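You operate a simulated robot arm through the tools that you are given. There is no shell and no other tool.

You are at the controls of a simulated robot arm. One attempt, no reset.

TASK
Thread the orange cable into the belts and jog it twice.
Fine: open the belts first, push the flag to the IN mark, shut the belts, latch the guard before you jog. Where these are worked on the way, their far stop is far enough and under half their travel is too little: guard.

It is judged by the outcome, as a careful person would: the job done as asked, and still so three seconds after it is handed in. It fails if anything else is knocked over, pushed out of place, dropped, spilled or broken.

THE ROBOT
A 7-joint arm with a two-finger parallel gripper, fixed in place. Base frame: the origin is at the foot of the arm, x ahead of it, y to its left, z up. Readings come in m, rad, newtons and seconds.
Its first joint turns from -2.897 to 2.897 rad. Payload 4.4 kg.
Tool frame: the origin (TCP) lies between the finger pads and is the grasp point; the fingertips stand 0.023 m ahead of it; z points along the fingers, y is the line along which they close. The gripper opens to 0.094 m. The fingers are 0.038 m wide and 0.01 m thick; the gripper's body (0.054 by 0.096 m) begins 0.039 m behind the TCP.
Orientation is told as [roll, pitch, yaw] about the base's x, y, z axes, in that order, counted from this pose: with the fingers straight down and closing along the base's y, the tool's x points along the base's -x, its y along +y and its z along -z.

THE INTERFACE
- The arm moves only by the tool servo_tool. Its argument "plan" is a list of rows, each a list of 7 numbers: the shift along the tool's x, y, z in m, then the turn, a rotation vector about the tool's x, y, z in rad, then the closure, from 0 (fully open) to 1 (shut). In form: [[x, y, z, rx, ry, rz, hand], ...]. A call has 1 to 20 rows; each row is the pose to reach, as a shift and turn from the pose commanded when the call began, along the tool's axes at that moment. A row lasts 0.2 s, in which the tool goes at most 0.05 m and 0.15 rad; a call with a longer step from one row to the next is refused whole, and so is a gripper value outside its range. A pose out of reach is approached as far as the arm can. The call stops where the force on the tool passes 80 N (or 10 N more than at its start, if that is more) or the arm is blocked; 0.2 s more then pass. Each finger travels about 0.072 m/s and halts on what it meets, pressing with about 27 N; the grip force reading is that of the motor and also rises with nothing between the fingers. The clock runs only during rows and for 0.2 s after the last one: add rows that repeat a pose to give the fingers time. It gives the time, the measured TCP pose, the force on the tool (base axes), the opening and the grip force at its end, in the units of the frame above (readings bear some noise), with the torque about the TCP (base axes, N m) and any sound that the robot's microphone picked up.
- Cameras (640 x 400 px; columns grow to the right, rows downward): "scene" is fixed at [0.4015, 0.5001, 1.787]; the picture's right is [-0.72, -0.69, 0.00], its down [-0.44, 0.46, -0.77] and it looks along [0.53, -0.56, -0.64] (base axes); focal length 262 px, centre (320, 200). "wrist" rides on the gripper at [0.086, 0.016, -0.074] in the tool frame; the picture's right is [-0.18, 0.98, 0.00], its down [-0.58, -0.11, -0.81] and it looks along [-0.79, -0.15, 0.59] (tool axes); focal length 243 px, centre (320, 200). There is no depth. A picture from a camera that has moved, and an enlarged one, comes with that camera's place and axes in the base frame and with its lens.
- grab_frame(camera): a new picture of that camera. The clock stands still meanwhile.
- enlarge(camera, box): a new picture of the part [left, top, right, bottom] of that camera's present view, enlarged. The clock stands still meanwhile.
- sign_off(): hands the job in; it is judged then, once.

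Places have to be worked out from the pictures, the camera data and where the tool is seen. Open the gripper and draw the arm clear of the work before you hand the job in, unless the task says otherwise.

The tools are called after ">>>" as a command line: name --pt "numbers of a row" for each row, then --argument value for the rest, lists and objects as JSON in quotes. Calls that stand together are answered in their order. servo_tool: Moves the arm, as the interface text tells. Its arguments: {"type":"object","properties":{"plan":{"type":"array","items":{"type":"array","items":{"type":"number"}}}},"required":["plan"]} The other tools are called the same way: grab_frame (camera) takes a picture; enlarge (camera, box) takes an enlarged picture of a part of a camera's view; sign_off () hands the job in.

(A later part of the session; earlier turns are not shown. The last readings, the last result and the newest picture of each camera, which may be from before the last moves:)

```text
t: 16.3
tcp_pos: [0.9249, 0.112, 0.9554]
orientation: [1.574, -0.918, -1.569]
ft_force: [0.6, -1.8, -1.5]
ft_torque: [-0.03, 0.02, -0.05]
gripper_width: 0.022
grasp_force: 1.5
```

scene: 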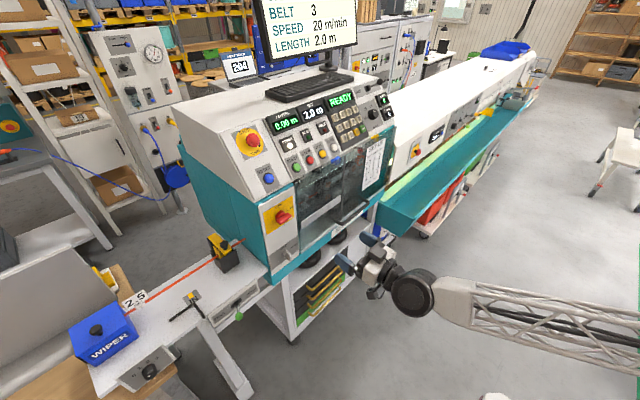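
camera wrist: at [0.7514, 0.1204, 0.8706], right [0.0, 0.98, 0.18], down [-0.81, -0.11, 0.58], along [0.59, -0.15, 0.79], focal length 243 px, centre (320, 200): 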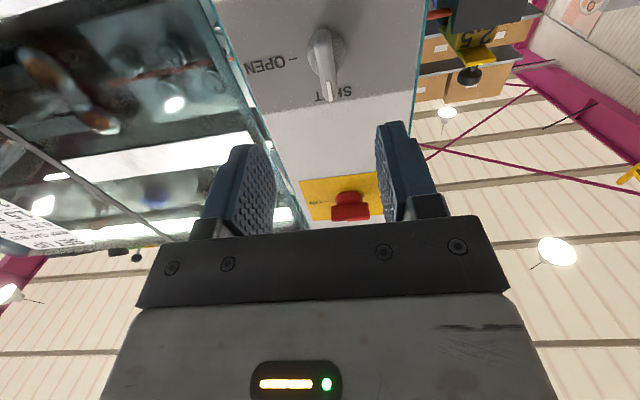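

Force is gone. Continue the turn with the loose straddle to 90° plus slack.

>>> servo_tool --pt "0 0 0 0 0 0.12 0.78" --pt "0 0 0 0 0 0.24 0.78" --pt "0 0 0 0 0 0.36 0.78" --pt "0 0 0 0 0 0.48 0.78" --pt "0 0 0 0 0 0.6 0.78" --pt "0 0 0 0 0 0.72 0.78" --pt "0 0 0 0 0 0.84 0.78" --pt "0 0 0 0 0 0.95 0.78"

>>> enlarge --camera "wrist" --box '[180, 0, 460, 230]'

>>> enlarge --camera "scene" --box '[265, 220, 325, 270]'

```text
t: 18.1
tcp_pos: [0.9258, 0.113, 0.9585]
orientation: [1.572, 0.035, -1.568]
ft_force: [-0.5, -0.4, -0.2]
ft_torque: [-0.05, 0.0, 0.02]
gripper_width: 0.0203
grasp_force: 0.1
```

```text
1.74 times, centred on (320, 115) of wrist
camera zoom: at [0.8494, 0.1971, 0.9768], right [0.0, -0.22, 0.98], down [-0.8, -0.58, -0.13], along [0.6, -0.78, -0.17], focal length 422 px, centre (320, 348)
```

zoom: 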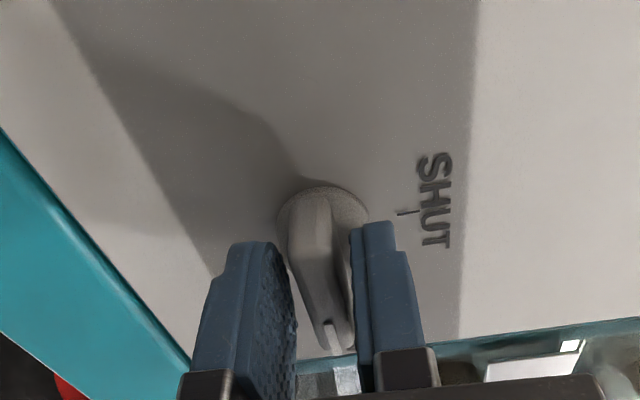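

```text
8.00 times, centred on (295, 245) of scene
camera zoom: at [0.4015, 0.5001, 1.787], right [-0.72, -0.69, 0.0], down [-0.44, 0.46, -0.77], along [0.53, -0.56, -0.64], focal length 2093 px, centre (520, -160)
```

zoom: 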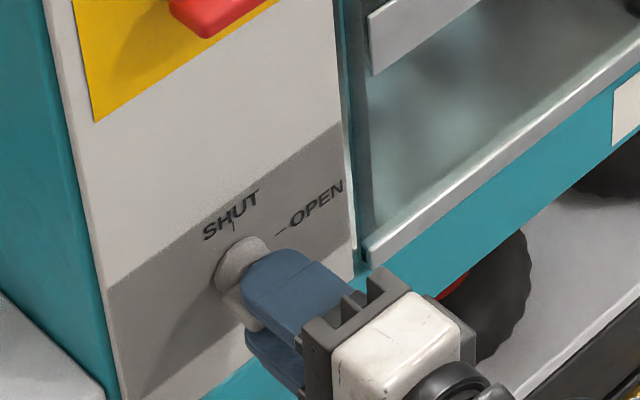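

The wing is nearly at OPEN with a small lag from the slack. Closing the fingers here will align it with the tool at 90°.

>>> servo_tool --pt "0 0 0 0 0 0.0 0.9" --pt "0 0 0 0 0 0.0 1" --pt "0 0 0 0 0 0.0 1"

>>> enlarge --camera "wrist" --box '[180, 0, 460, 230]'

```text
t: 18.9
tcp_pos: [0.9264, 0.1126, 0.9586]
orientation: [1.575, 0.034, -1.567]
ft_force: [-2.5, -5.0, 10.9]
ft_torque: [-1.56, 0.13, 0.55]
gripper_width: 0.0121
grasp_force: 45.0
```

```text
1.74 times, centred on (320, 115) of wrist
camera zoom: at [0.8496, 0.1971, 0.9774], right [0.0, -0.22, 0.98], down [-0.8, -0.58, -0.13], along [0.6, -0.78, -0.17], focal length 422 px, centre (320, 348)
```

zoom: 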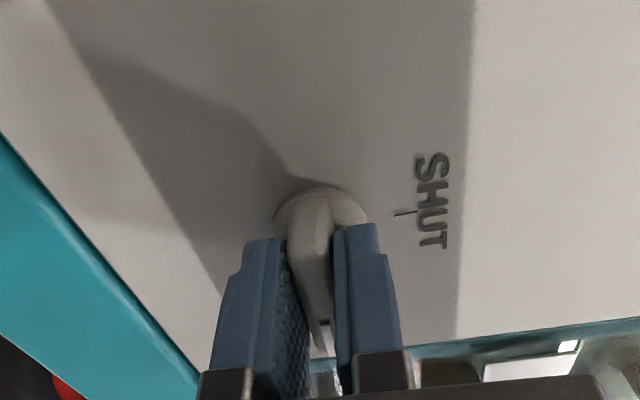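

The torque of -1.6 N·m about the knob axis indicates it's at its OPEN stop. Release and back straight out, then verify.

>>> servo_tool --pt "0 0 0 0 0 0 0.7" --pt "0 0 0 0 0 0 0.5" --pt "0 0 -0.04 0 0 0 0.4" --pt "0 0 -0.08 0 0 0 0.4" --pt "0 0 -0.12 0 0 0 0.4" --pt "0 0 -0.16 0 0 0 0.4" --pt "0 0 -0.2 0 0 0 0.4" --pt "0 0 -0.2 0 0 0 0.4"

>>> enlarge --camera "scene" --box '[265, 200, 345, 260]'

>>> grab_frame --camera "wrist"

```text
t: 20.7
tcp_pos: [0.7253, 0.1135, 0.955]
orientation: [1.573, 0.034, -1.567]
ft_force: [-0.3, 0.8, 0.4]
ft_torque: [0.0, -0.01, 0.01]
gripper_width: 0.0565
grasp_force: 0.1
```

```text
6.67 times, centred on (305, 230) of scene
camera zoom: at [0.4015, 0.5001, 1.787], right [-0.72, -0.69, 0.0], down [-0.44, 0.46, -0.77], along [0.53, -0.56, -0.64], focal length 1744 px, centre (420, 0)
```

zoom: 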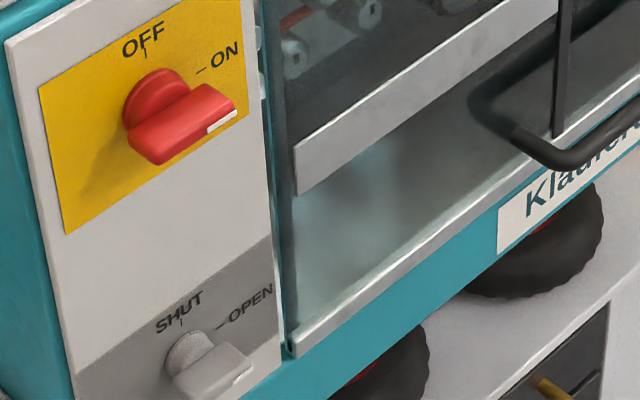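

```text
taken
camera wrist: at [0.6494, 0.1974, 0.9747], right [0.0, -0.22, 0.98], down [-0.8, -0.58, -0.13], along [0.6, -0.78, -0.17], focal length 243 px, centre (320, 200)
```

wrist: 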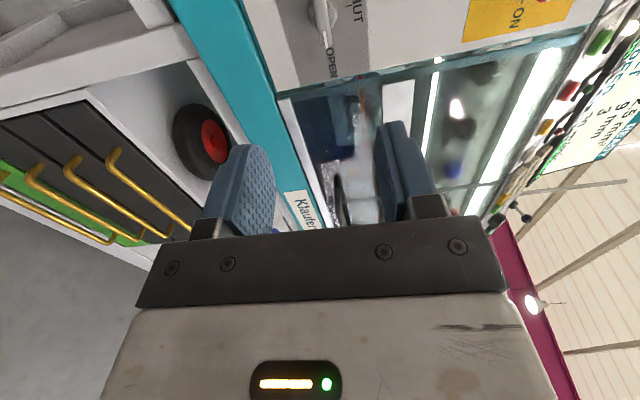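

Knob now points to OPEN. Next, shift along to the middle of the guard handle (y≈-0.30), staying at x≈0.73, with fingers closing vertically.

>>> servo_tool --pt "-0.046 -0.0012 0 0 0 -0.004 0.3" --pt "-0.092 -0.0024 0 0 0 -0.008 0.2" --pt "-0.138 -0.0037 0 0 0 -0.012 0.2" --pt "-0.184 -0.0049 0 0 0 -0.016 0.2" --pt "-0.23 -0.0061 0 0 0 -0.02 0.2" --pt "-0.276 -0.0073 0 0 0 -0.024 0.2" --pt "-0.322 -0.0086 0 0 0 -0.028 0.2" --pt "-0.368 -0.0098 0 0 0 -0.032 0.2" --pt "-0.414 -0.011 0 0 0 -0.034 0.2" --pt "-0.414 -0.011 0 0 0 -0.034 0.2"

>>> grab_frame --camera "wrist"

>>> enlarge --camera "scene" --box '[320, 190, 420, 260]'

```text
t: 22.9
tcp_pos: [0.7247, -0.3011, 0.9314]
orientation: [1.573, -0.002, -1.567]
ft_force: [-0.7, 0.6, 0.2]
ft_torque: [-0.01, 0.02, 0.0]
gripper_width: 0.0749
grasp_force: 0.0
```

```text
taken
camera wrist: at [0.6491, -0.2158, 0.9471], right [0.0, -0.18, 0.98], down [-0.8, -0.58, -0.11], along [0.6, -0.79, -0.15], focal length 243 px, centre (320, 200)
```

wrist: 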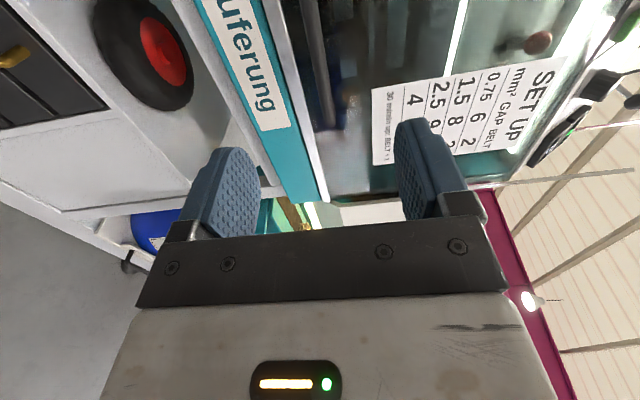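

```text
5.71 times, centred on (370, 225) of scene
camera zoom: at [0.4015, 0.5001, 1.787], right [-0.72, -0.69, 0.0], down [-0.44, 0.46, -0.77], along [0.53, -0.56, -0.64], focal length 1495 px, centre (34, 57)
```

zoom: 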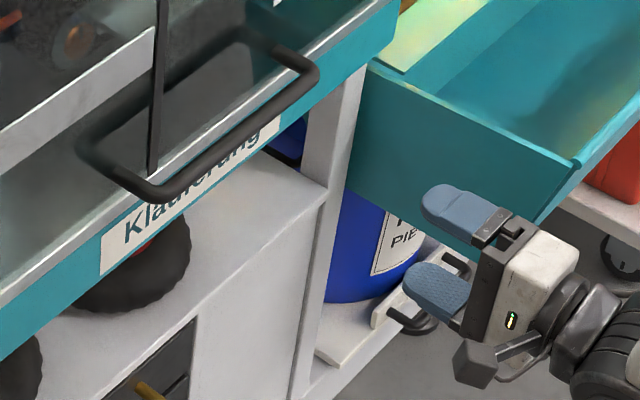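

>>> enlarge --camera "wrist" --box '[260, 0, 400, 140]'

```text
2.86 times, centred on (330, 70) of wrist
camera zoom: at [0.6491, -0.2158, 0.9471], right [0.0, -0.18, 0.98], down [-0.8, -0.58, -0.11], along [0.6, -0.79, -0.15], focal length 693 px, centre (291, 571)
```

zoom: 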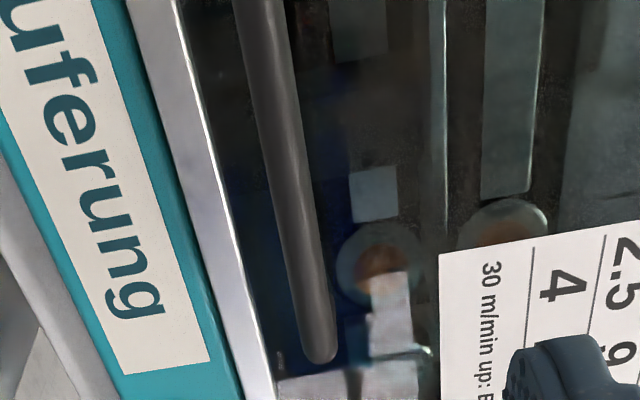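

Handle bar: centre x≈0.916, z≈0.9245, Ø≈16 mm, running y −0.19 to −0.40. I'll lower 7 mm, advance so the bar lies between the pads, and check.

>>> servo_tool --pt "0 -0.007 0.04 0 0 0 0.3" --pt "0 -0.007 0.08 0 0 0 0.3" --pt "0 -0.007 0.12 0 0 0 0.3" --pt "0 -0.007 0.16 0 0 0 0.3" --pt "0 -0.007 0.189 0 0 0 0.3" --pt "0 -0.007 0.189 0 0 0 0.3"

>>> enlarge --camera "scene" --box '[310, 180, 410, 250]'

>>> enlarge --camera "wrist" --box '[180, 0, 480, 230]'

```text
t: 24.3
tcp_pos: [0.9169, -0.302, 0.9244]
orientation: [1.573, -0.001, -1.567]
ft_force: [0.6, 0.0, 0.1]
ft_torque: [0.06, -0.03, 0.01]
gripper_width: 0.0655
grasp_force: 0.0
```

```text
5.71 times, centred on (360, 215) of scene
camera zoom: at [0.4015, 0.5001, 1.787], right [-0.72, -0.69, 0.0], down [-0.44, 0.46, -0.77], along [0.53, -0.56, -0.64], focal length 1495 px, centre (91, 114)
```

zoom: 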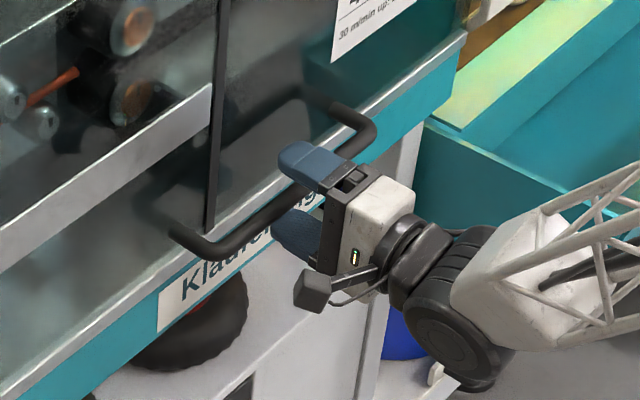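

```text
1.74 times, centred on (330, 115) of wrist
camera zoom: at [0.8422, -0.2166, 0.9392], right [0.0, -0.18, 0.98], down [-0.8, -0.58, -0.11], along [0.6, -0.79, -0.15], focal length 422 px, centre (303, 348)
```

zoom: 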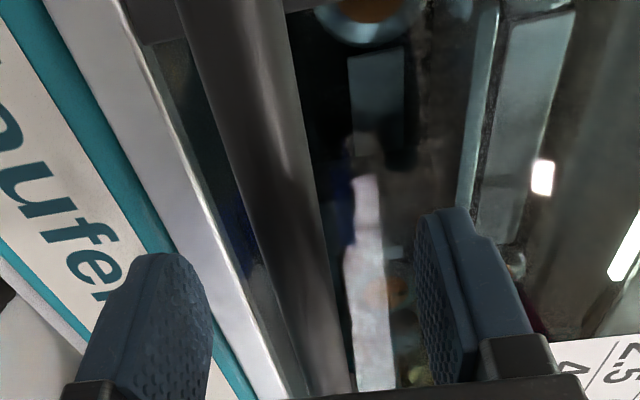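

The bar is between the fingers. Close on it.

>>> servo_tool --pt "0 0 0 0 0 0 0.6" --pt "0 0 0 0 0 0 0.9" --pt "0 0 0 0 0 0 1" --pt "0 0 0 0 0 0 1"

>>> enlarge --camera "scene" --box '[310, 180, 410, 250]'

```text
t: 25.3
tcp_pos: [0.9184, -0.3033, 0.9246]
orientation: [1.574, -0.001, -1.568]
ft_force: [-1.7, 2.7, 13.0]
ft_torque: [0.42, -0.1, 0.18]
gripper_width: 0.0156
grasp_force: 44.6
```

```text
5.71 times, centred on (360, 215) of scene
camera zoom: at [0.4015, 0.5001, 1.787], right [-0.72, -0.69, 0.0], down [-0.44, 0.46, -0.77], along [0.53, -0.56, -0.64], focal length 1495 px, centre (91, 114)
```

zoom: 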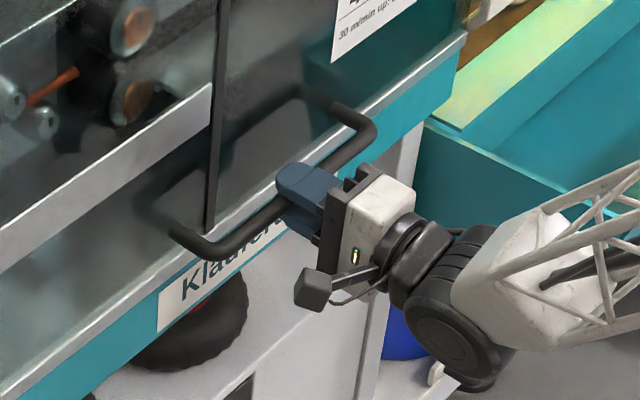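

Handle gripped (15.6 mm). Test a small outward pull (15 mm) along the arc of a top hinge and read the force.

>>> servo_tool --pt "0 0.0012 -0.0075 0 0 0 1" --pt "0 0.0025 -0.015 0 0 0 1" --pt "0 0.0025 -0.015 0 0 0 1"

>>> enlarge --camera "scene" --box '[270, 130, 410, 250]'

```text
t: 26.1
tcp_pos: [0.902, -0.3029, 0.9259]
orientation: [1.571, 0.0, -1.567]
ft_force: [31.2, 3.6, -4.5]
ft_torque: [0.13, 0.13, 0.01]
gripper_width: 0.0159
grasp_force: 44.8
```

```text
3.33 times, centred on (340, 190) of scene
camera zoom: at [0.4015, 0.5001, 1.787], right [-0.72, -0.69, 0.0], down [-0.44, 0.46, -0.77], along [0.53, -0.56, -0.64], focal length 872 px, centre (253, 233)
```

zoom: 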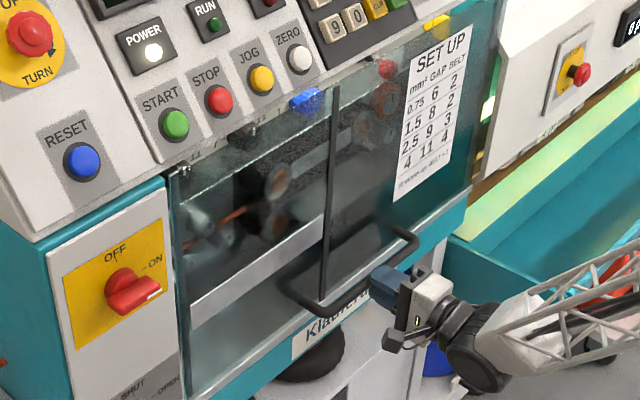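

>>> enlarge --camera "scene" --box '[310, 180, 410, 250]'

>>> enlarge --camera "wrist" --box '[180, 0, 480, 230]'

```text
5.71 times, centred on (360, 215) of scene
camera zoom: at [0.4015, 0.5001, 1.787], right [-0.72, -0.69, 0.0], down [-0.44, 0.46, -0.77], along [0.53, -0.56, -0.64], focal length 1495 px, centre (91, 114)
```

zoom: 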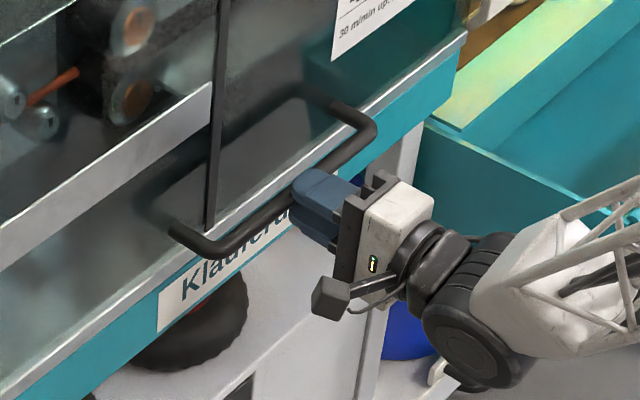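

```text
1.74 times, centred on (330, 115) of wrist
camera zoom: at [0.8257, -0.2174, 0.9423], right [0.0, -0.18, 0.98], down [-0.8, -0.58, -0.11], along [0.59, -0.79, -0.15], focal length 422 px, centre (303, 348)
```

zoom: 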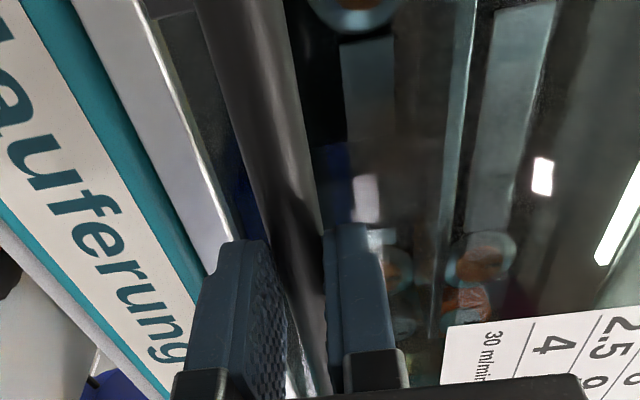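

The handle didn't move outward (the pads slipped along it), so it isn't an outward hinge. Re-seat the grip and try a small upward lift.

>>> servo_tool --pt "0 0 0 0 0 0 0.7" --pt "0 0 0.008 0 0 0 0.7" --pt "0 0 0.015 0 0 0 0.7" --pt "0 0 0.015 0 0 0 1" --pt "0 0 0.015 0 0 0 1"

>>> servo_tool --pt "0 0.006 0 0 0 0 1" --pt "0 0.012 0 0 0 0 1" --pt "0 0.018 0 0 0 0 1" --pt "0 0.018 0 0 0 0 1"

>>> enlarge --camera "scene" --box '[310, 180, 410, 250]'

```text
t: 27.3
tcp_pos: [0.9162, -0.3038, 0.9269]
orientation: [1.572, 0.0, -1.568]
ft_force: [-8.1, 2.1, -3.5]
ft_torque: [0.02, 0.01, 0.35]
gripper_width: 0.0155
grasp_force: 45.0
```

```text
t: 28.3
tcp_pos: [0.9158, -0.3023, 0.9472]
orientation: [1.574, 0.001, -1.565]
ft_force: [-31.9, 5.2, 0.1]
ft_torque: [0.08, -0.02, 0.05]
gripper_width: 0.0156
grasp_force: 44.5
```

```text
5.71 times, centred on (360, 215) of scene
camera zoom: at [0.4015, 0.5001, 1.787], right [-0.72, -0.69, 0.0], down [-0.44, 0.46, -0.77], along [0.53, -0.56, -0.64], focal length 1495 px, centre (91, 114)
```

zoom: 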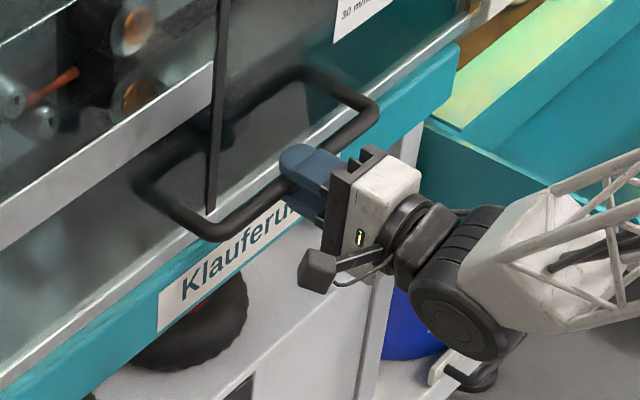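

The guard is moving. Let me look at how it moved overall.

>>> enlarge --camera "scene" --box '[250, 120, 430, 260]'

>>> enlarge --camera "wrist" --box '[180, 0, 480, 230]'

```text
2.86 times, centred on (340, 190) of scene
camera zoom: at [0.4015, 0.5001, 1.787], right [-0.72, -0.69, 0.0], down [-0.44, 0.46, -0.77], along [0.53, -0.56, -0.64], focal length 748 px, centre (263, 229)
```

zoom: 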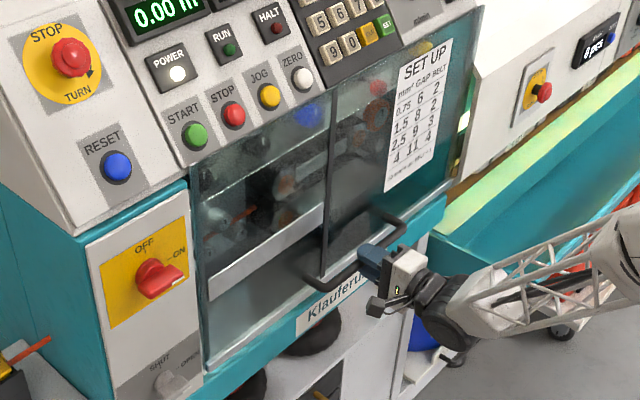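

```text
1.74 times, centred on (330, 115) of wrist
camera zoom: at [0.8405, -0.2165, 0.9623], right [0.0, -0.18, 0.98], down [-0.8, -0.58, -0.11], along [0.59, -0.79, -0.15], focal length 422 px, centre (303, 348)
```

zoom: 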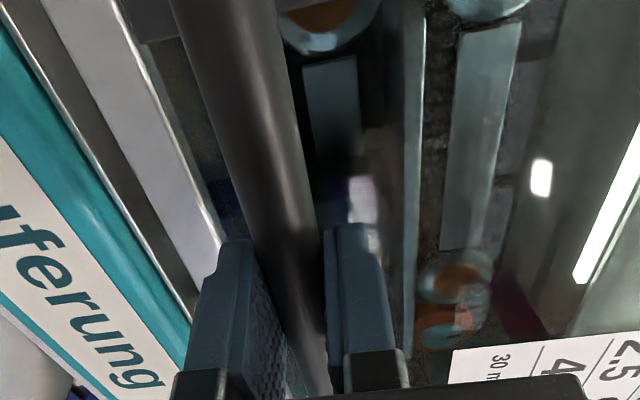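

The silver bottom strip of the guard has risen with the handle – it slides upward. There's a -x push on the tool; I'll ease out 4 mm to relieve it and continue lifting a little, watching force.

>>> servo_tool --pt "0 0 -0.004 0 0 0 1" --pt "0 0 -0.004 0 0 0 1"

>>> servo_tool --pt "0 0.01 0 0 0 0 1" --pt "0 0.02 0 0 0 0 1" --pt "0 0.03 0 0 0 0 1" --pt "0 0.03 0 0 0 0 1"

>>> enlarge --camera "scene" --box '[250, 120, 430, 260]'

>>> enlarge --camera "wrist" --box '[180, 0, 480, 230]'

```text
t: 28.9
tcp_pos: [0.9142, -0.3022, 0.9479]
orientation: [1.576, -0.002, -1.568]
ft_force: [32.5, -5.7, 4.2]
ft_torque: [0.33, -0.01, -0.11]
gripper_width: 0.0159
grasp_force: 45.1
```

```text
t: 29.9
tcp_pos: [0.9112, -0.3003, 0.9748]
orientation: [1.572, 0.001, -1.567]
ft_force: [-23.2, 22.3, -1.4]
ft_torque: [0.05, 0.06, 0.39]
gripper_width: 0.0159
grasp_force: 44.8
```

```text
2.86 times, centred on (340, 190) of scene
camera zoom: at [0.4015, 0.5001, 1.787], right [-0.72, -0.69, 0.0], down [-0.44, 0.46, -0.77], along [0.53, -0.56, -0.64], focal length 748 px, centre (263, 229)
```

zoom: 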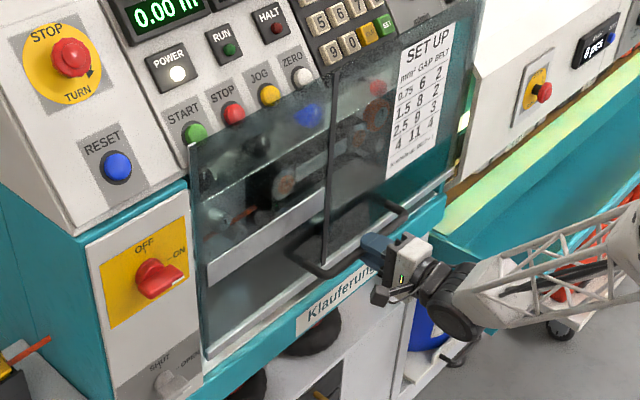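

```text
1.74 times, centred on (330, 115) of wrist
camera zoom: at [0.8352, -0.2155, 0.9907], right [0.0, -0.18, 0.98], down [-0.8, -0.59, -0.11], along [0.6, -0.79, -0.15], focal length 422 px, centre (303, 348)
```

zoom: 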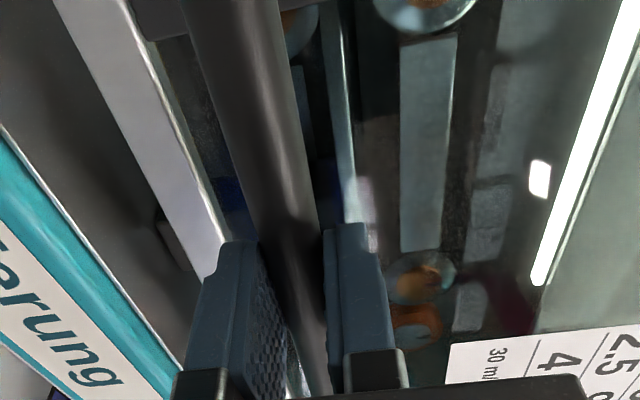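

It's a vertical slider: up 5 cm now, and the weight is balanced. Continue lifting towards its far stop.

>>> servo_tool --pt "0 0.03 0 0 0 0 1" --pt "0 0.06 0 0 0 0 1" --pt "0 0.09 0 0 0 0 1" --pt "0 0.12 0 0 0 0 1" --pt "0 0.15 0 0 0 0 1" --pt "0 0.18 0 0 0 0 1" --pt "0 0.18 0 0 0 0 1"

>>> grab_frame --camera "scene"

>>> grab_frame --camera "wrist"

```text
t: 31.5
tcp_pos: [0.9121, -0.2997, 1.1577]
orientation: [1.575, -0.001, -1.567]
ft_force: [10.2, -7.5, 5.0]
ft_torque: [0.26, -0.19, 0.39]
gripper_width: 0.0156
grasp_force: 45.0
```

```text
taken
```

scene: 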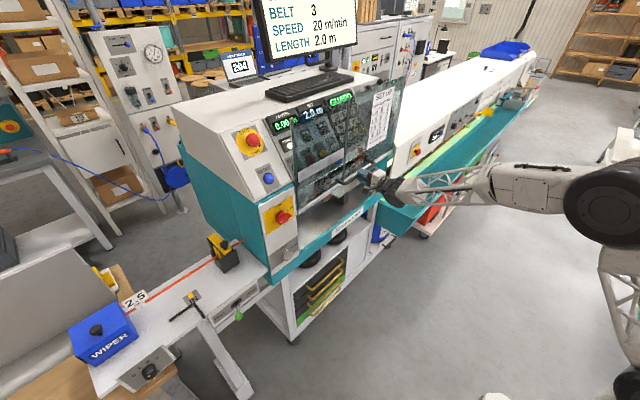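

```text
taken
camera wrist: at [0.8355, -0.2148, 1.1735], right [0.0, -0.18, 0.98], down [-0.8, -0.59, -0.11], along [0.6, -0.79, -0.15], focal length 243 px, centre (320, 200)
```

wrist: 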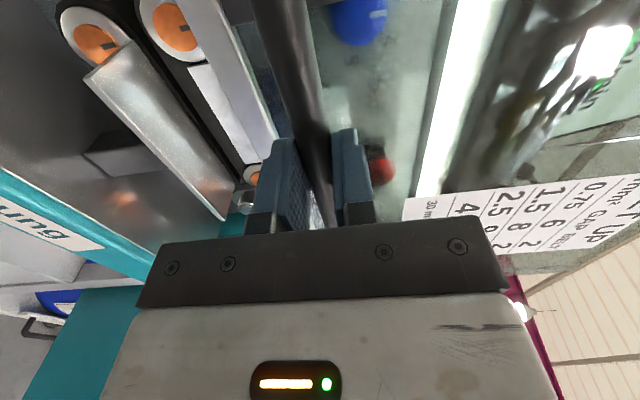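

Risen 0.23 m, display now reads something like "GUARD". Keep lifting until the stop.

>>> servo_tool --pt "0 0.025 0 0 0 0 1" --pt "0 0.05 0 0 0 0 1" --pt "0 0.075 0 0 0 0 1" --pt "0 0.1 0 0 0 0 1" --pt "0 0.125 0 0 0 0 1" --pt "0 0.15 0 0 0 0 1"

>>> enlarge --camera "scene" --box '[230, 60, 430, 200]'

>>> grab_frame --camera "wrist"

```text
t: 32.9
tcp_pos: [0.912, -0.3, 1.3098]
orientation: [1.576, -0.003, -1.567]
ft_force: [-31.0, 4.4, 5.4]
ft_torque: [0.3, -0.05, -0.3]
gripper_width: 0.0162
grasp_force: 45.3
```

```text
2.86 times, centred on (330, 130) of scene
camera zoom: at [0.4015, 0.5001, 1.787], right [-0.72, -0.69, 0.0], down [-0.44, 0.46, -0.77], along [0.53, -0.56, -0.64], focal length 748 px, centre (291, 400)
```

zoom: 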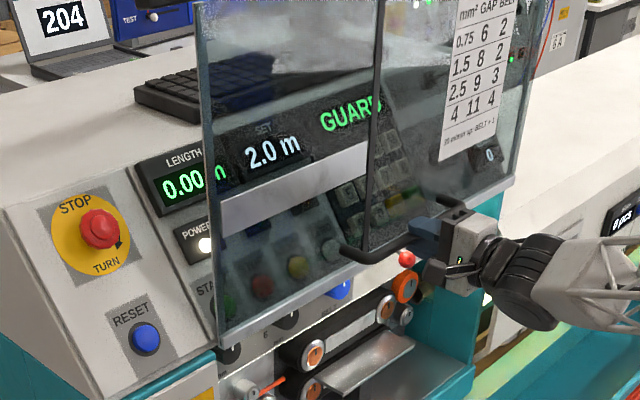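

```text
taken
camera wrist: at [0.8364, -0.2148, 1.3249], right [0.0, -0.18, 0.98], down [-0.8, -0.58, -0.11], along [0.6, -0.79, -0.14], focal length 243 px, centre (320, 200)
```

wrist: 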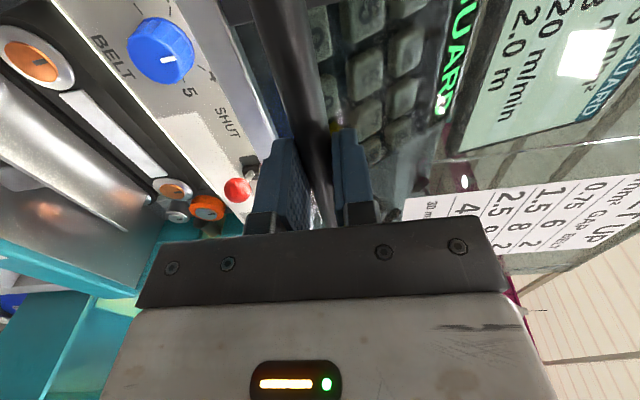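

Still no stop at +0.385 m. Continue slowly.

>>> servo_tool --pt "0 0.015 0 0 0 0 1" --pt "0 0.03 0 0 0 0 1" --pt "0 0.045 0 0 0 0 1" --pt "0 0.06 0 0 0 0 1" --pt "0 0.075 0 0 0 0 1"

>>> enlarge --camera "scene" --box '[230, 60, 430, 200]'

```text
t: 33.5
tcp_pos: [0.9162, -0.3019, 1.3096]
orientation: [1.553, 0.005, -1.567]
ft_force: [4.7, -2.7, -1.3]
ft_torque: [-1.19, 0.01, -0.37]
gripper_width: 0.0159
grasp_force: 45.0
stopped in row 2: the force on the tool passed its limit at 93 N (the readings are from after the stop); the commanded pose is now the measured one
```

```text
2.86 times, centred on (330, 130) of scene
camera zoom: at [0.4015, 0.5001, 1.787], right [-0.72, -0.69, 0.0], down [-0.44, 0.46, -0.77], along [0.53, -0.56, -0.64], focal length 748 px, centre (291, 400)
```

zoom: 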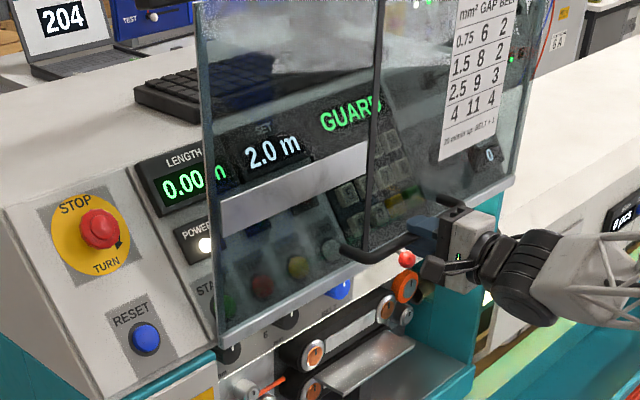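

The guard is at its far stop (handle z≈1.31). Release gently and check that it stays up.

>>> servo_tool --pt "0 0 0 0 0 0 0.85" --pt "0 0 0 0 0 0 0.7" --pt "0 0 0 0 0 0 0.5" --pt "0 0 0 0 0 0 0.4" --pt "0 0 0 0 0 0 0.4"

>>> enlarge --camera "scene" --box '[230, 60, 430, 200]'

```text
t: 34.7
tcp_pos: [0.9149, -0.3013, 1.3108]
orientation: [1.553, 0.006, -1.568]
ft_force: [-0.6, -0.5, 0.9]
ft_torque: [0.0, 0.02, -0.01]
gripper_width: 0.0565
grasp_force: 0.0
```

```text
2.86 times, centred on (330, 130) of scene
camera zoom: at [0.4015, 0.5001, 1.787], right [-0.72, -0.69, 0.0], down [-0.44, 0.46, -0.77], along [0.53, -0.56, -0.64], focal length 748 px, centre (291, 400)
```

zoom: 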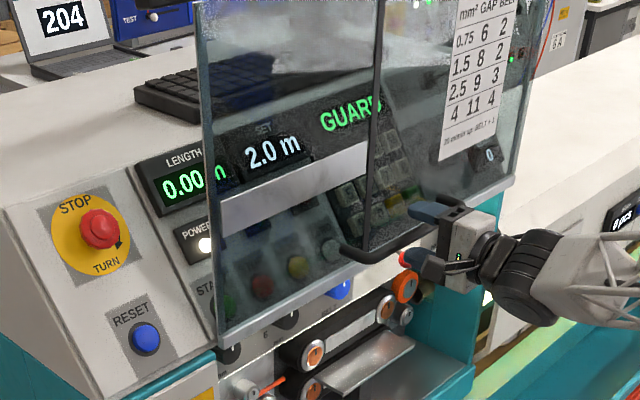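

The guard holds at the top. Back off and drop to lever height with fingers closed to look at the red lever directly.

>>> servo_tool --pt "0 0 -0.04 0 0 0 0.4" --pt "0 0 -0.08 0 0 0 0.4" --pt "0 0 -0.12 0 0 0 0.6" --pt "0 -0.04 -0.14 0 0 0 0.8" --pt "-0.01 -0.08 -0.15 0 0 0 1" --pt "-0.02 -0.11 -0.16 0 0 0 1" --pt "-0.02 -0.11 -0.16 0 0 0 1"

>>> grab_frame --camera "wrist"

>>> enlarge --camera "wrist" --box '[220, 0, 460, 140]'

>>> enlarge --camera "scene" --box '[310, 110, 410, 200]'

```text
t: 36.3
tcp_pos: [0.7535, -0.3214, 1.2033]
orientation: [1.552, 0.006, -1.566]
ft_force: [0.6, -0.4, 0.2]
ft_torque: [-0.01, -0.01, 0.03]
gripper_width: 0.0
grasp_force: 26.5
```

```text
taken
camera wrist: at [0.6777, -0.2364, 1.2213], right [0.02, -0.19, 0.98], down [-0.81, -0.58, -0.1], along [0.59, -0.79, -0.16], focal length 243 px, centre (320, 200)
```

wrist: 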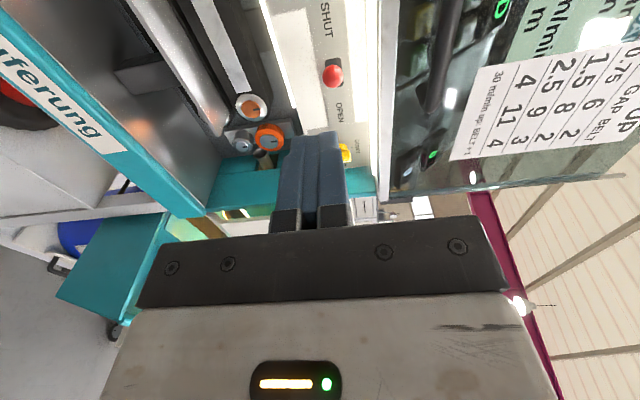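

```text
2.67 times, centred on (340, 70) of wrist
camera zoom: at [0.6777, -0.2364, 1.2213], right [0.02, -0.19, 0.98], down [-0.81, -0.58, -0.1], along [0.59, -0.79, -0.16], focal length 647 px, centre (267, 547)
```

zoom: 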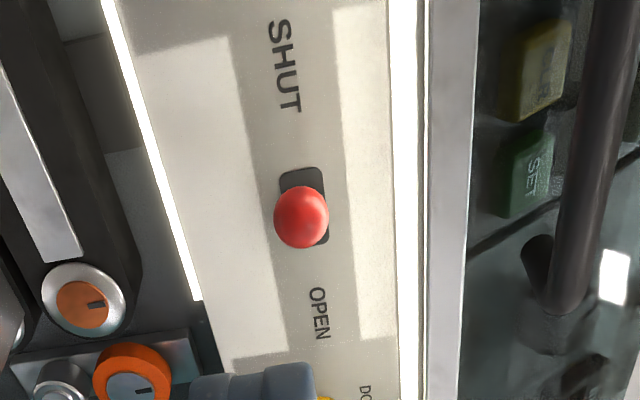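

```text
4.44 times, centred on (360, 155) of scene
camera zoom: at [0.4015, 0.5001, 1.787], right [-0.72, -0.69, 0.0], down [-0.44, 0.46, -0.77], along [0.53, -0.56, -0.64], focal length 1163 px, centre (142, 400)
```

zoom: 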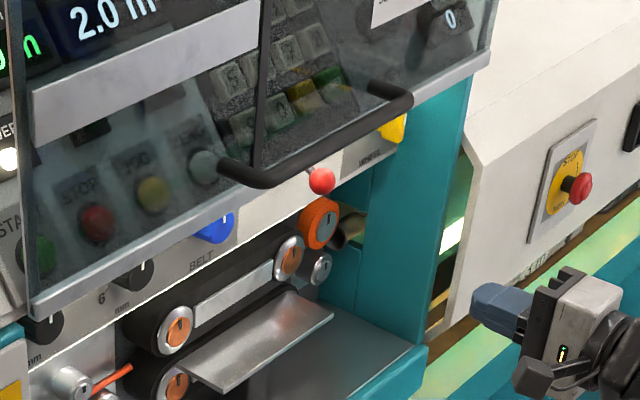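

Ball is at ≈(1.000, -0.398, 1.20), radius 14 mm, in the SHUT position; OPEN lies ~4 cm toward -y. I'll bring the closed fingertips in beside it on its +y side (y≈-0.350).

>>> servo_tool --pt "-0.015 0 0.04 0 0 0 1" --pt "-0.0286 0 0.08 0 0 0 1" --pt "-0.0286 0 0.12 0 0 0 1" --pt "-0.0286 0 0.16 0 0 0 1" --pt "-0.0286 0.001 0.2 0 0 0 1" --pt "-0.0286 0.002 0.235 0 0 0 1" --pt "-0.0286 0.002 0.235 0 0 0 1"

>>> grab_frame --camera "wrist"

>>> enlarge --camera "scene" --box '[310, 110, 410, 200]'

```text
t: 37.9
tcp_pos: [0.9881, -0.349, 1.2023]
orientation: [1.554, 0.006, -1.567]
ft_force: [0.3, 0.3, -0.2]
ft_torque: [-0.01, 0.01, -0.03]
gripper_width: 0.0001
grasp_force: 27.4
```

```text
taken
camera wrist: at [0.9125, -0.2635, 1.2195], right [0.02, -0.19, 0.98], down [-0.81, -0.58, -0.1], along [0.59, -0.79, -0.16], focal length 243 px, centre (320, 200)
```

wrist: 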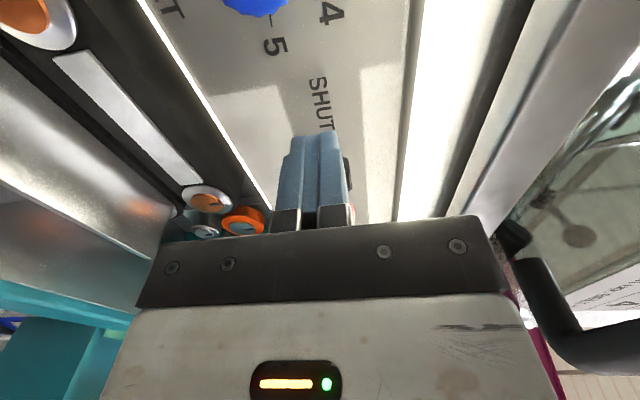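

```text
4.44 times, centred on (360, 155) of scene
camera zoom: at [0.4015, 0.5001, 1.787], right [-0.72, -0.69, 0.0], down [-0.44, 0.46, -0.77], along [0.53, -0.56, -0.64], focal length 1163 px, centre (142, 400)
```

zoom: 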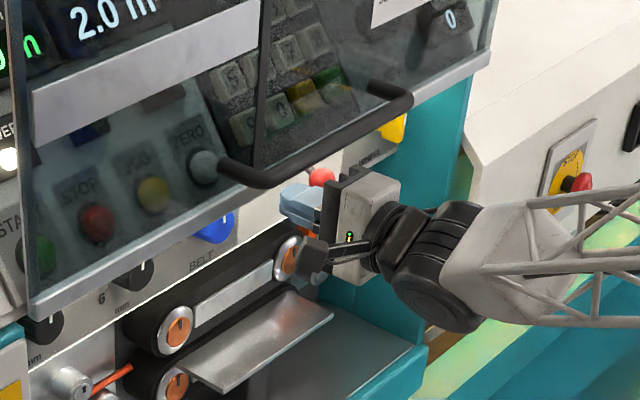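

Fingertips are beside the ball. Push it along -y to OPEN in small steps.

>>> servo_tool --pt "-0.012 0 0 0 0 0 1" --pt "-0.024 0 0 0 0 0 1" --pt "-0.034 0 0 0 0 0 1" --pt "-0.044 0 0 0 0 0 1" --pt "-0.052 0 0 0 0 0 1" --pt "-0.057 0 0 0 0 0 1"

>>> enlarge --camera "scene" --box '[310, 110, 410, 200]'

>>> grab_frame --camera "wrist"

```text
t: 39.3
tcp_pos: [0.9877, -0.407, 1.202]
orientation: [1.552, 0.005, -1.567]
ft_force: [0.3, -0.1, 0.7]
ft_torque: [-0.01, 0.02, 0.01]
gripper_width: 0.0
grasp_force: 27.2
```

```text
4.44 times, centred on (360, 155) of scene
camera zoom: at [0.4015, 0.5001, 1.787], right [-0.72, -0.69, 0.0], down [-0.44, 0.46, -0.77], along [0.53, -0.56, -0.64], focal length 1163 px, centre (142, 400)
```

zoom: 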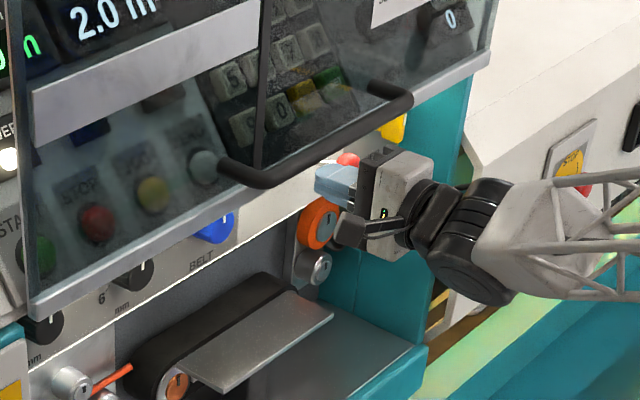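

```text
taken
camera wrist: at [0.9132, -0.3215, 1.2195], right [0.02, -0.19, 0.98], down [-0.81, -0.58, -0.1], along [0.59, -0.79, -0.16], focal length 243 px, centre (320, 200)
```

wrist: 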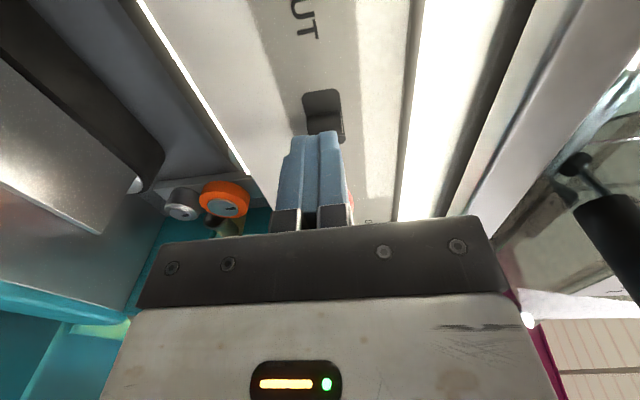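

The upper belt has lifted away – the belts have opened. I'll ease off to +y, back out and confirm the lever's position.

>>> servo_tool --pt "0.01 0 0 0 0 0 1" --pt "0.02 0 -0.02 0 0 0 1" --pt "0.03 0 -0.06 0 0 0 1" --pt "0.04 0 -0.1 0 0 0 1" --pt "0.05 0 -0.15 0 0 0 1" --pt "0.07 0 -0.19 0 0 0 1" --pt "0.09 0 -0.23 0 0 0 1" --pt "0.09 0 -0.23 0 0 0 1"

>>> enlarge --camera "wrist" --box '[220, 0, 460, 140]'

>>> enlarge --camera "scene" --box '[270, 110, 410, 230]'

```text
refused: row 5 steps farther than a row can; nothing moved
```

```text
2.67 times, centred on (340, 70) of wrist
camera zoom: at [0.9132, -0.3215, 1.2195], right [0.02, -0.19, 0.98], down [-0.81, -0.58, -0.1], along [0.59, -0.79, -0.16], focal length 647 px, centre (267, 547)
```

zoom: 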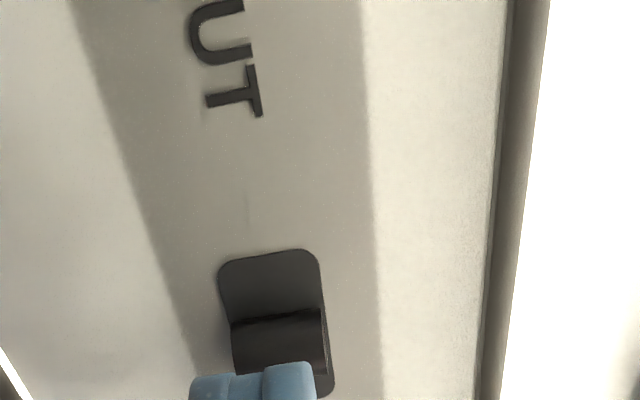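

```text
3.33 times, centred on (340, 170) of scene
camera zoom: at [0.4015, 0.5001, 1.787], right [-0.72, -0.69, 0.0], down [-0.44, 0.46, -0.77], along [0.53, -0.56, -0.64], focal length 872 px, centre (253, 300)
```

zoom: 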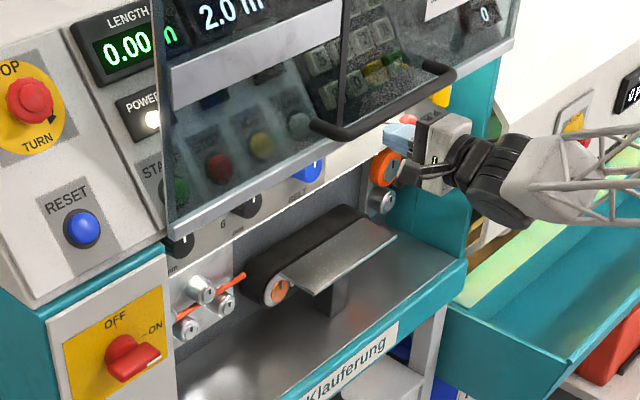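

That plan had one step too long; same retreat with shorter steps.

>>> servo_tool --pt "0.01 0 0 0 0 0 1" --pt "0.02 0 -0.02 0 0 0 1" --pt "0.03 0 -0.06 0 0 0 1" --pt "0.04 0 -0.1 0 0 0 1" --pt "0.05 0 -0.14 0 0 0 1" --pt "0.065 0 -0.18 0 0 0 1" --pt "0.08 0 -0.22 0 0 0 1" --pt "0.08 0 -0.22 0 0 0 1"

>>> enlarge --camera "wrist" --box '[220, 0, 460, 140]'

>>> enlarge --camera "scene" --box '[270, 110, 410, 230]'

```text
t: 41.1
tcp_pos: [0.7691, -0.3252, 1.2066]
orientation: [1.553, 0.006, -1.568]
ft_force: [-0.6, -0.3, -0.6]
ft_torque: [0.03, 0.03, 0.02]
gripper_width: 0.0003
grasp_force: 27.1
```

```text
2.67 times, centred on (340, 70) of wrist
camera zoom: at [0.6946, -0.2398, 1.2237], right [0.02, -0.19, 0.98], down [-0.81, -0.58, -0.1], along [0.59, -0.79, -0.16], focal length 647 px, centre (267, 547)
```

zoom: 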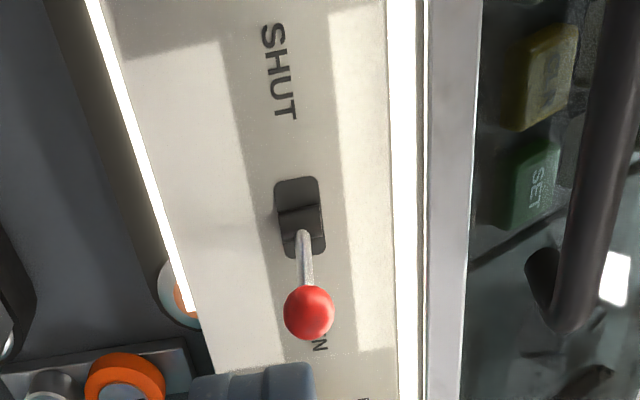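

```text
3.33 times, centred on (340, 170) of scene
camera zoom: at [0.4015, 0.5001, 1.787], right [-0.72, -0.69, 0.0], down [-0.44, 0.46, -0.77], along [0.53, -0.56, -0.64], focal length 872 px, centre (253, 300)
```

zoom: 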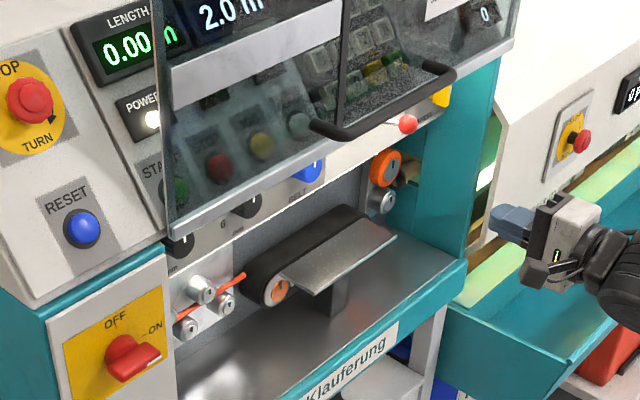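

Lever is now at OPEN. For the flag I'd like the wrist camera above the tool, so I'll try rolling the tool a further +90° here in free space, backing away a little.

>>> servo_tool --pt "0 0 -0.01 0 0 0.13 0.8" --pt "0 0 -0.02 0 0 0.26 0.6" --pt "0 0 -0.03 0 0 0.39 0.4" --pt "0 0 -0.04 0 0 0.52 0.2" --pt "0 0 -0.05 0 0 0.65 0.1" --pt "0 0 -0.06 0 0 0.78 0.1" --pt "0 0 -0.07 0 0 0.91 0.1" --pt "0 0 -0.08 0 0 1.04 0.1" --pt "0 0 -0.08 0 0 1.17 0.1" --pt "0 0 -0.08 0 0 1.3 0.1" --pt "0 0 -0.08 0 0 1.43 0.1" --pt "0 0 -0.08 0 0 1.57 0.1" --pt "0 0 -0.08 0 0 1.57 0.1"

>>> grab_frame --camera "wrist"

>>> grab_frame --camera "scene"

```text
t: 43.9
tcp_pos: [0.6971, -0.3232, 1.205]
orientation: [1.542, 0.884, -1.587]
ft_force: [-0.1, -0.9, -0.1]
ft_torque: [0.04, 0.02, 0.0]
gripper_width: 0.0845
grasp_force: 0.0
out of reach, approached as far as the arm can: row 7, 8, 9, 10, 11, 12, 13
```

```text
taken
camera wrist: at [0.6217, -0.2819, 1.2822], right [0.01, -0.88, 0.48], down [-0.81, -0.29, -0.5], along [0.58, -0.38, -0.72], focal length 243 px, centre (320, 200)
```

wrist: 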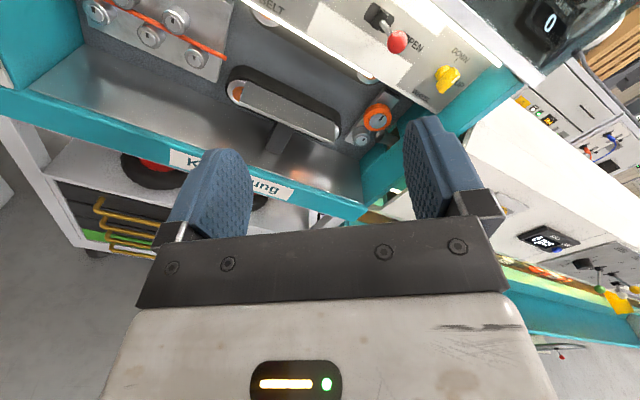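

```text
taken
```

scene: 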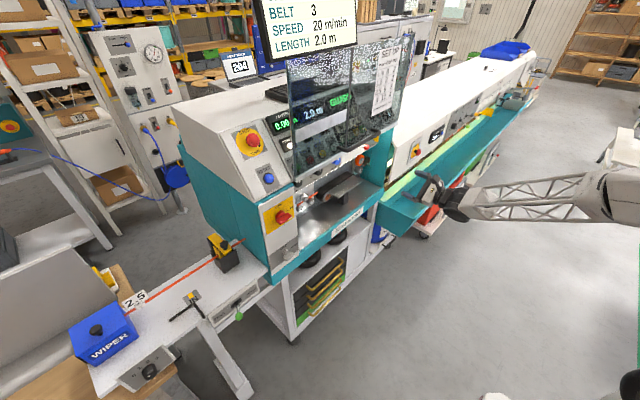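

The roll limit is at about +2.45 rad, so camera-up must be reached the other way (−180°). First a small test turn back to see which pose the command is counted from.

>>> servo_tool --pt "0 0 -0.02 0 0 -0.12 0.1" --pt "0 0 -0.02 0 0 -0.24 0.1"

```text
t: 44.5
tcp_pos: [0.6768, -0.3237, 1.2034]
orientation: [1.549, 0.645, -1.582]
ft_force: [-0.1, -0.7, 0.3]
ft_torque: [-0.03, 0.0, 0.0]
gripper_width: 0.0845
grasp_force: 0.1
```

Commands count from the reached pose. Now roll −2.8 rad while moving across to y≈0.18, z≈1.25 in front of the machine, well clear.

>>> servo_tool --pt "0.0215 -0.013 -0.0015 0 0 -0.14 0.1" --pt "0.043 -0.0261 -0.003 0 0 -0.28 0.1" --pt "0.0644 -0.0392 -0.0045 0 0 -0.42 0.1" --pt "0.0859 -0.0522 -0.006 0 0 -0.56 0.1" --pt "0.1074 -0.0653 -0.0075 0 0 -0.7 0.1" --pt "0.1289 -0.0783 -0.009 0 0 -0.84 0.1" --pt "0.1504 -0.0914 -0.0105 0 0 -0.98 0.1" --pt "0.1718 -0.1044 -0.012 0 0 -1.12 0.1" --pt "0.1933 -0.1175 -0.0135 0 0 -1.26 0.1" --pt "0.2148 -0.1305 -0.015 0 0 -1.4 0.1" --pt "0.2363 -0.1436 -0.0165 0 0 -1.54 0.1" --pt "0.2578 -0.1566 -0.018 0 0 -1.68 0.1" --pt "0.2792 -0.1697 -0.0195 0 0 -1.82 0.1" --pt "0.3007 -0.1827 -0.021 0 0 -1.96 0.1" --pt "0.3222 -0.1958 -0.0225 0 0 -2.1 0.1" --pt "0.3437 -0.2088 -0.024 0 0 -2.24 0.1" --pt "0.3652 -0.2219 -0.0255 0 0 -2.38 0.1" --pt "0.3866 -0.2349 -0.027 0 0 -2.52 0.1" --pt "0.4081 -0.248 -0.0285 0 0 -2.66 0.1" --pt "0.4296 -0.261 -0.03 0 0 -2.8 0.1"

>>> grab_frame --camera "wrist"

```text
t: 48.7
tcp_pos: [0.6439, 0.1787, 1.253]
orientation: [-1.537, -0.985, 1.548]
ft_force: [-0.1, 0.7, 0.0]
ft_torque: [0.02, -0.02, 0.03]
gripper_width: 0.0845
grasp_force: 0.0
```

```text
taken
camera wrist: at [0.5681, 0.1431, 1.174], right [-0.01, 0.92, -0.39], down [-0.8, 0.23, 0.56], along [0.6, 0.32, 0.73], focal length 243 px, centre (320, 200)
```

wrist: 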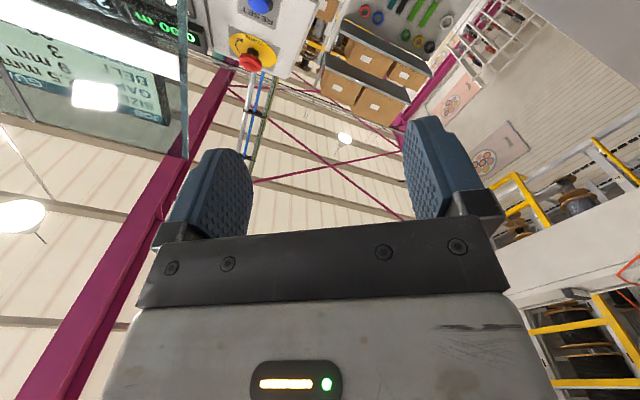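

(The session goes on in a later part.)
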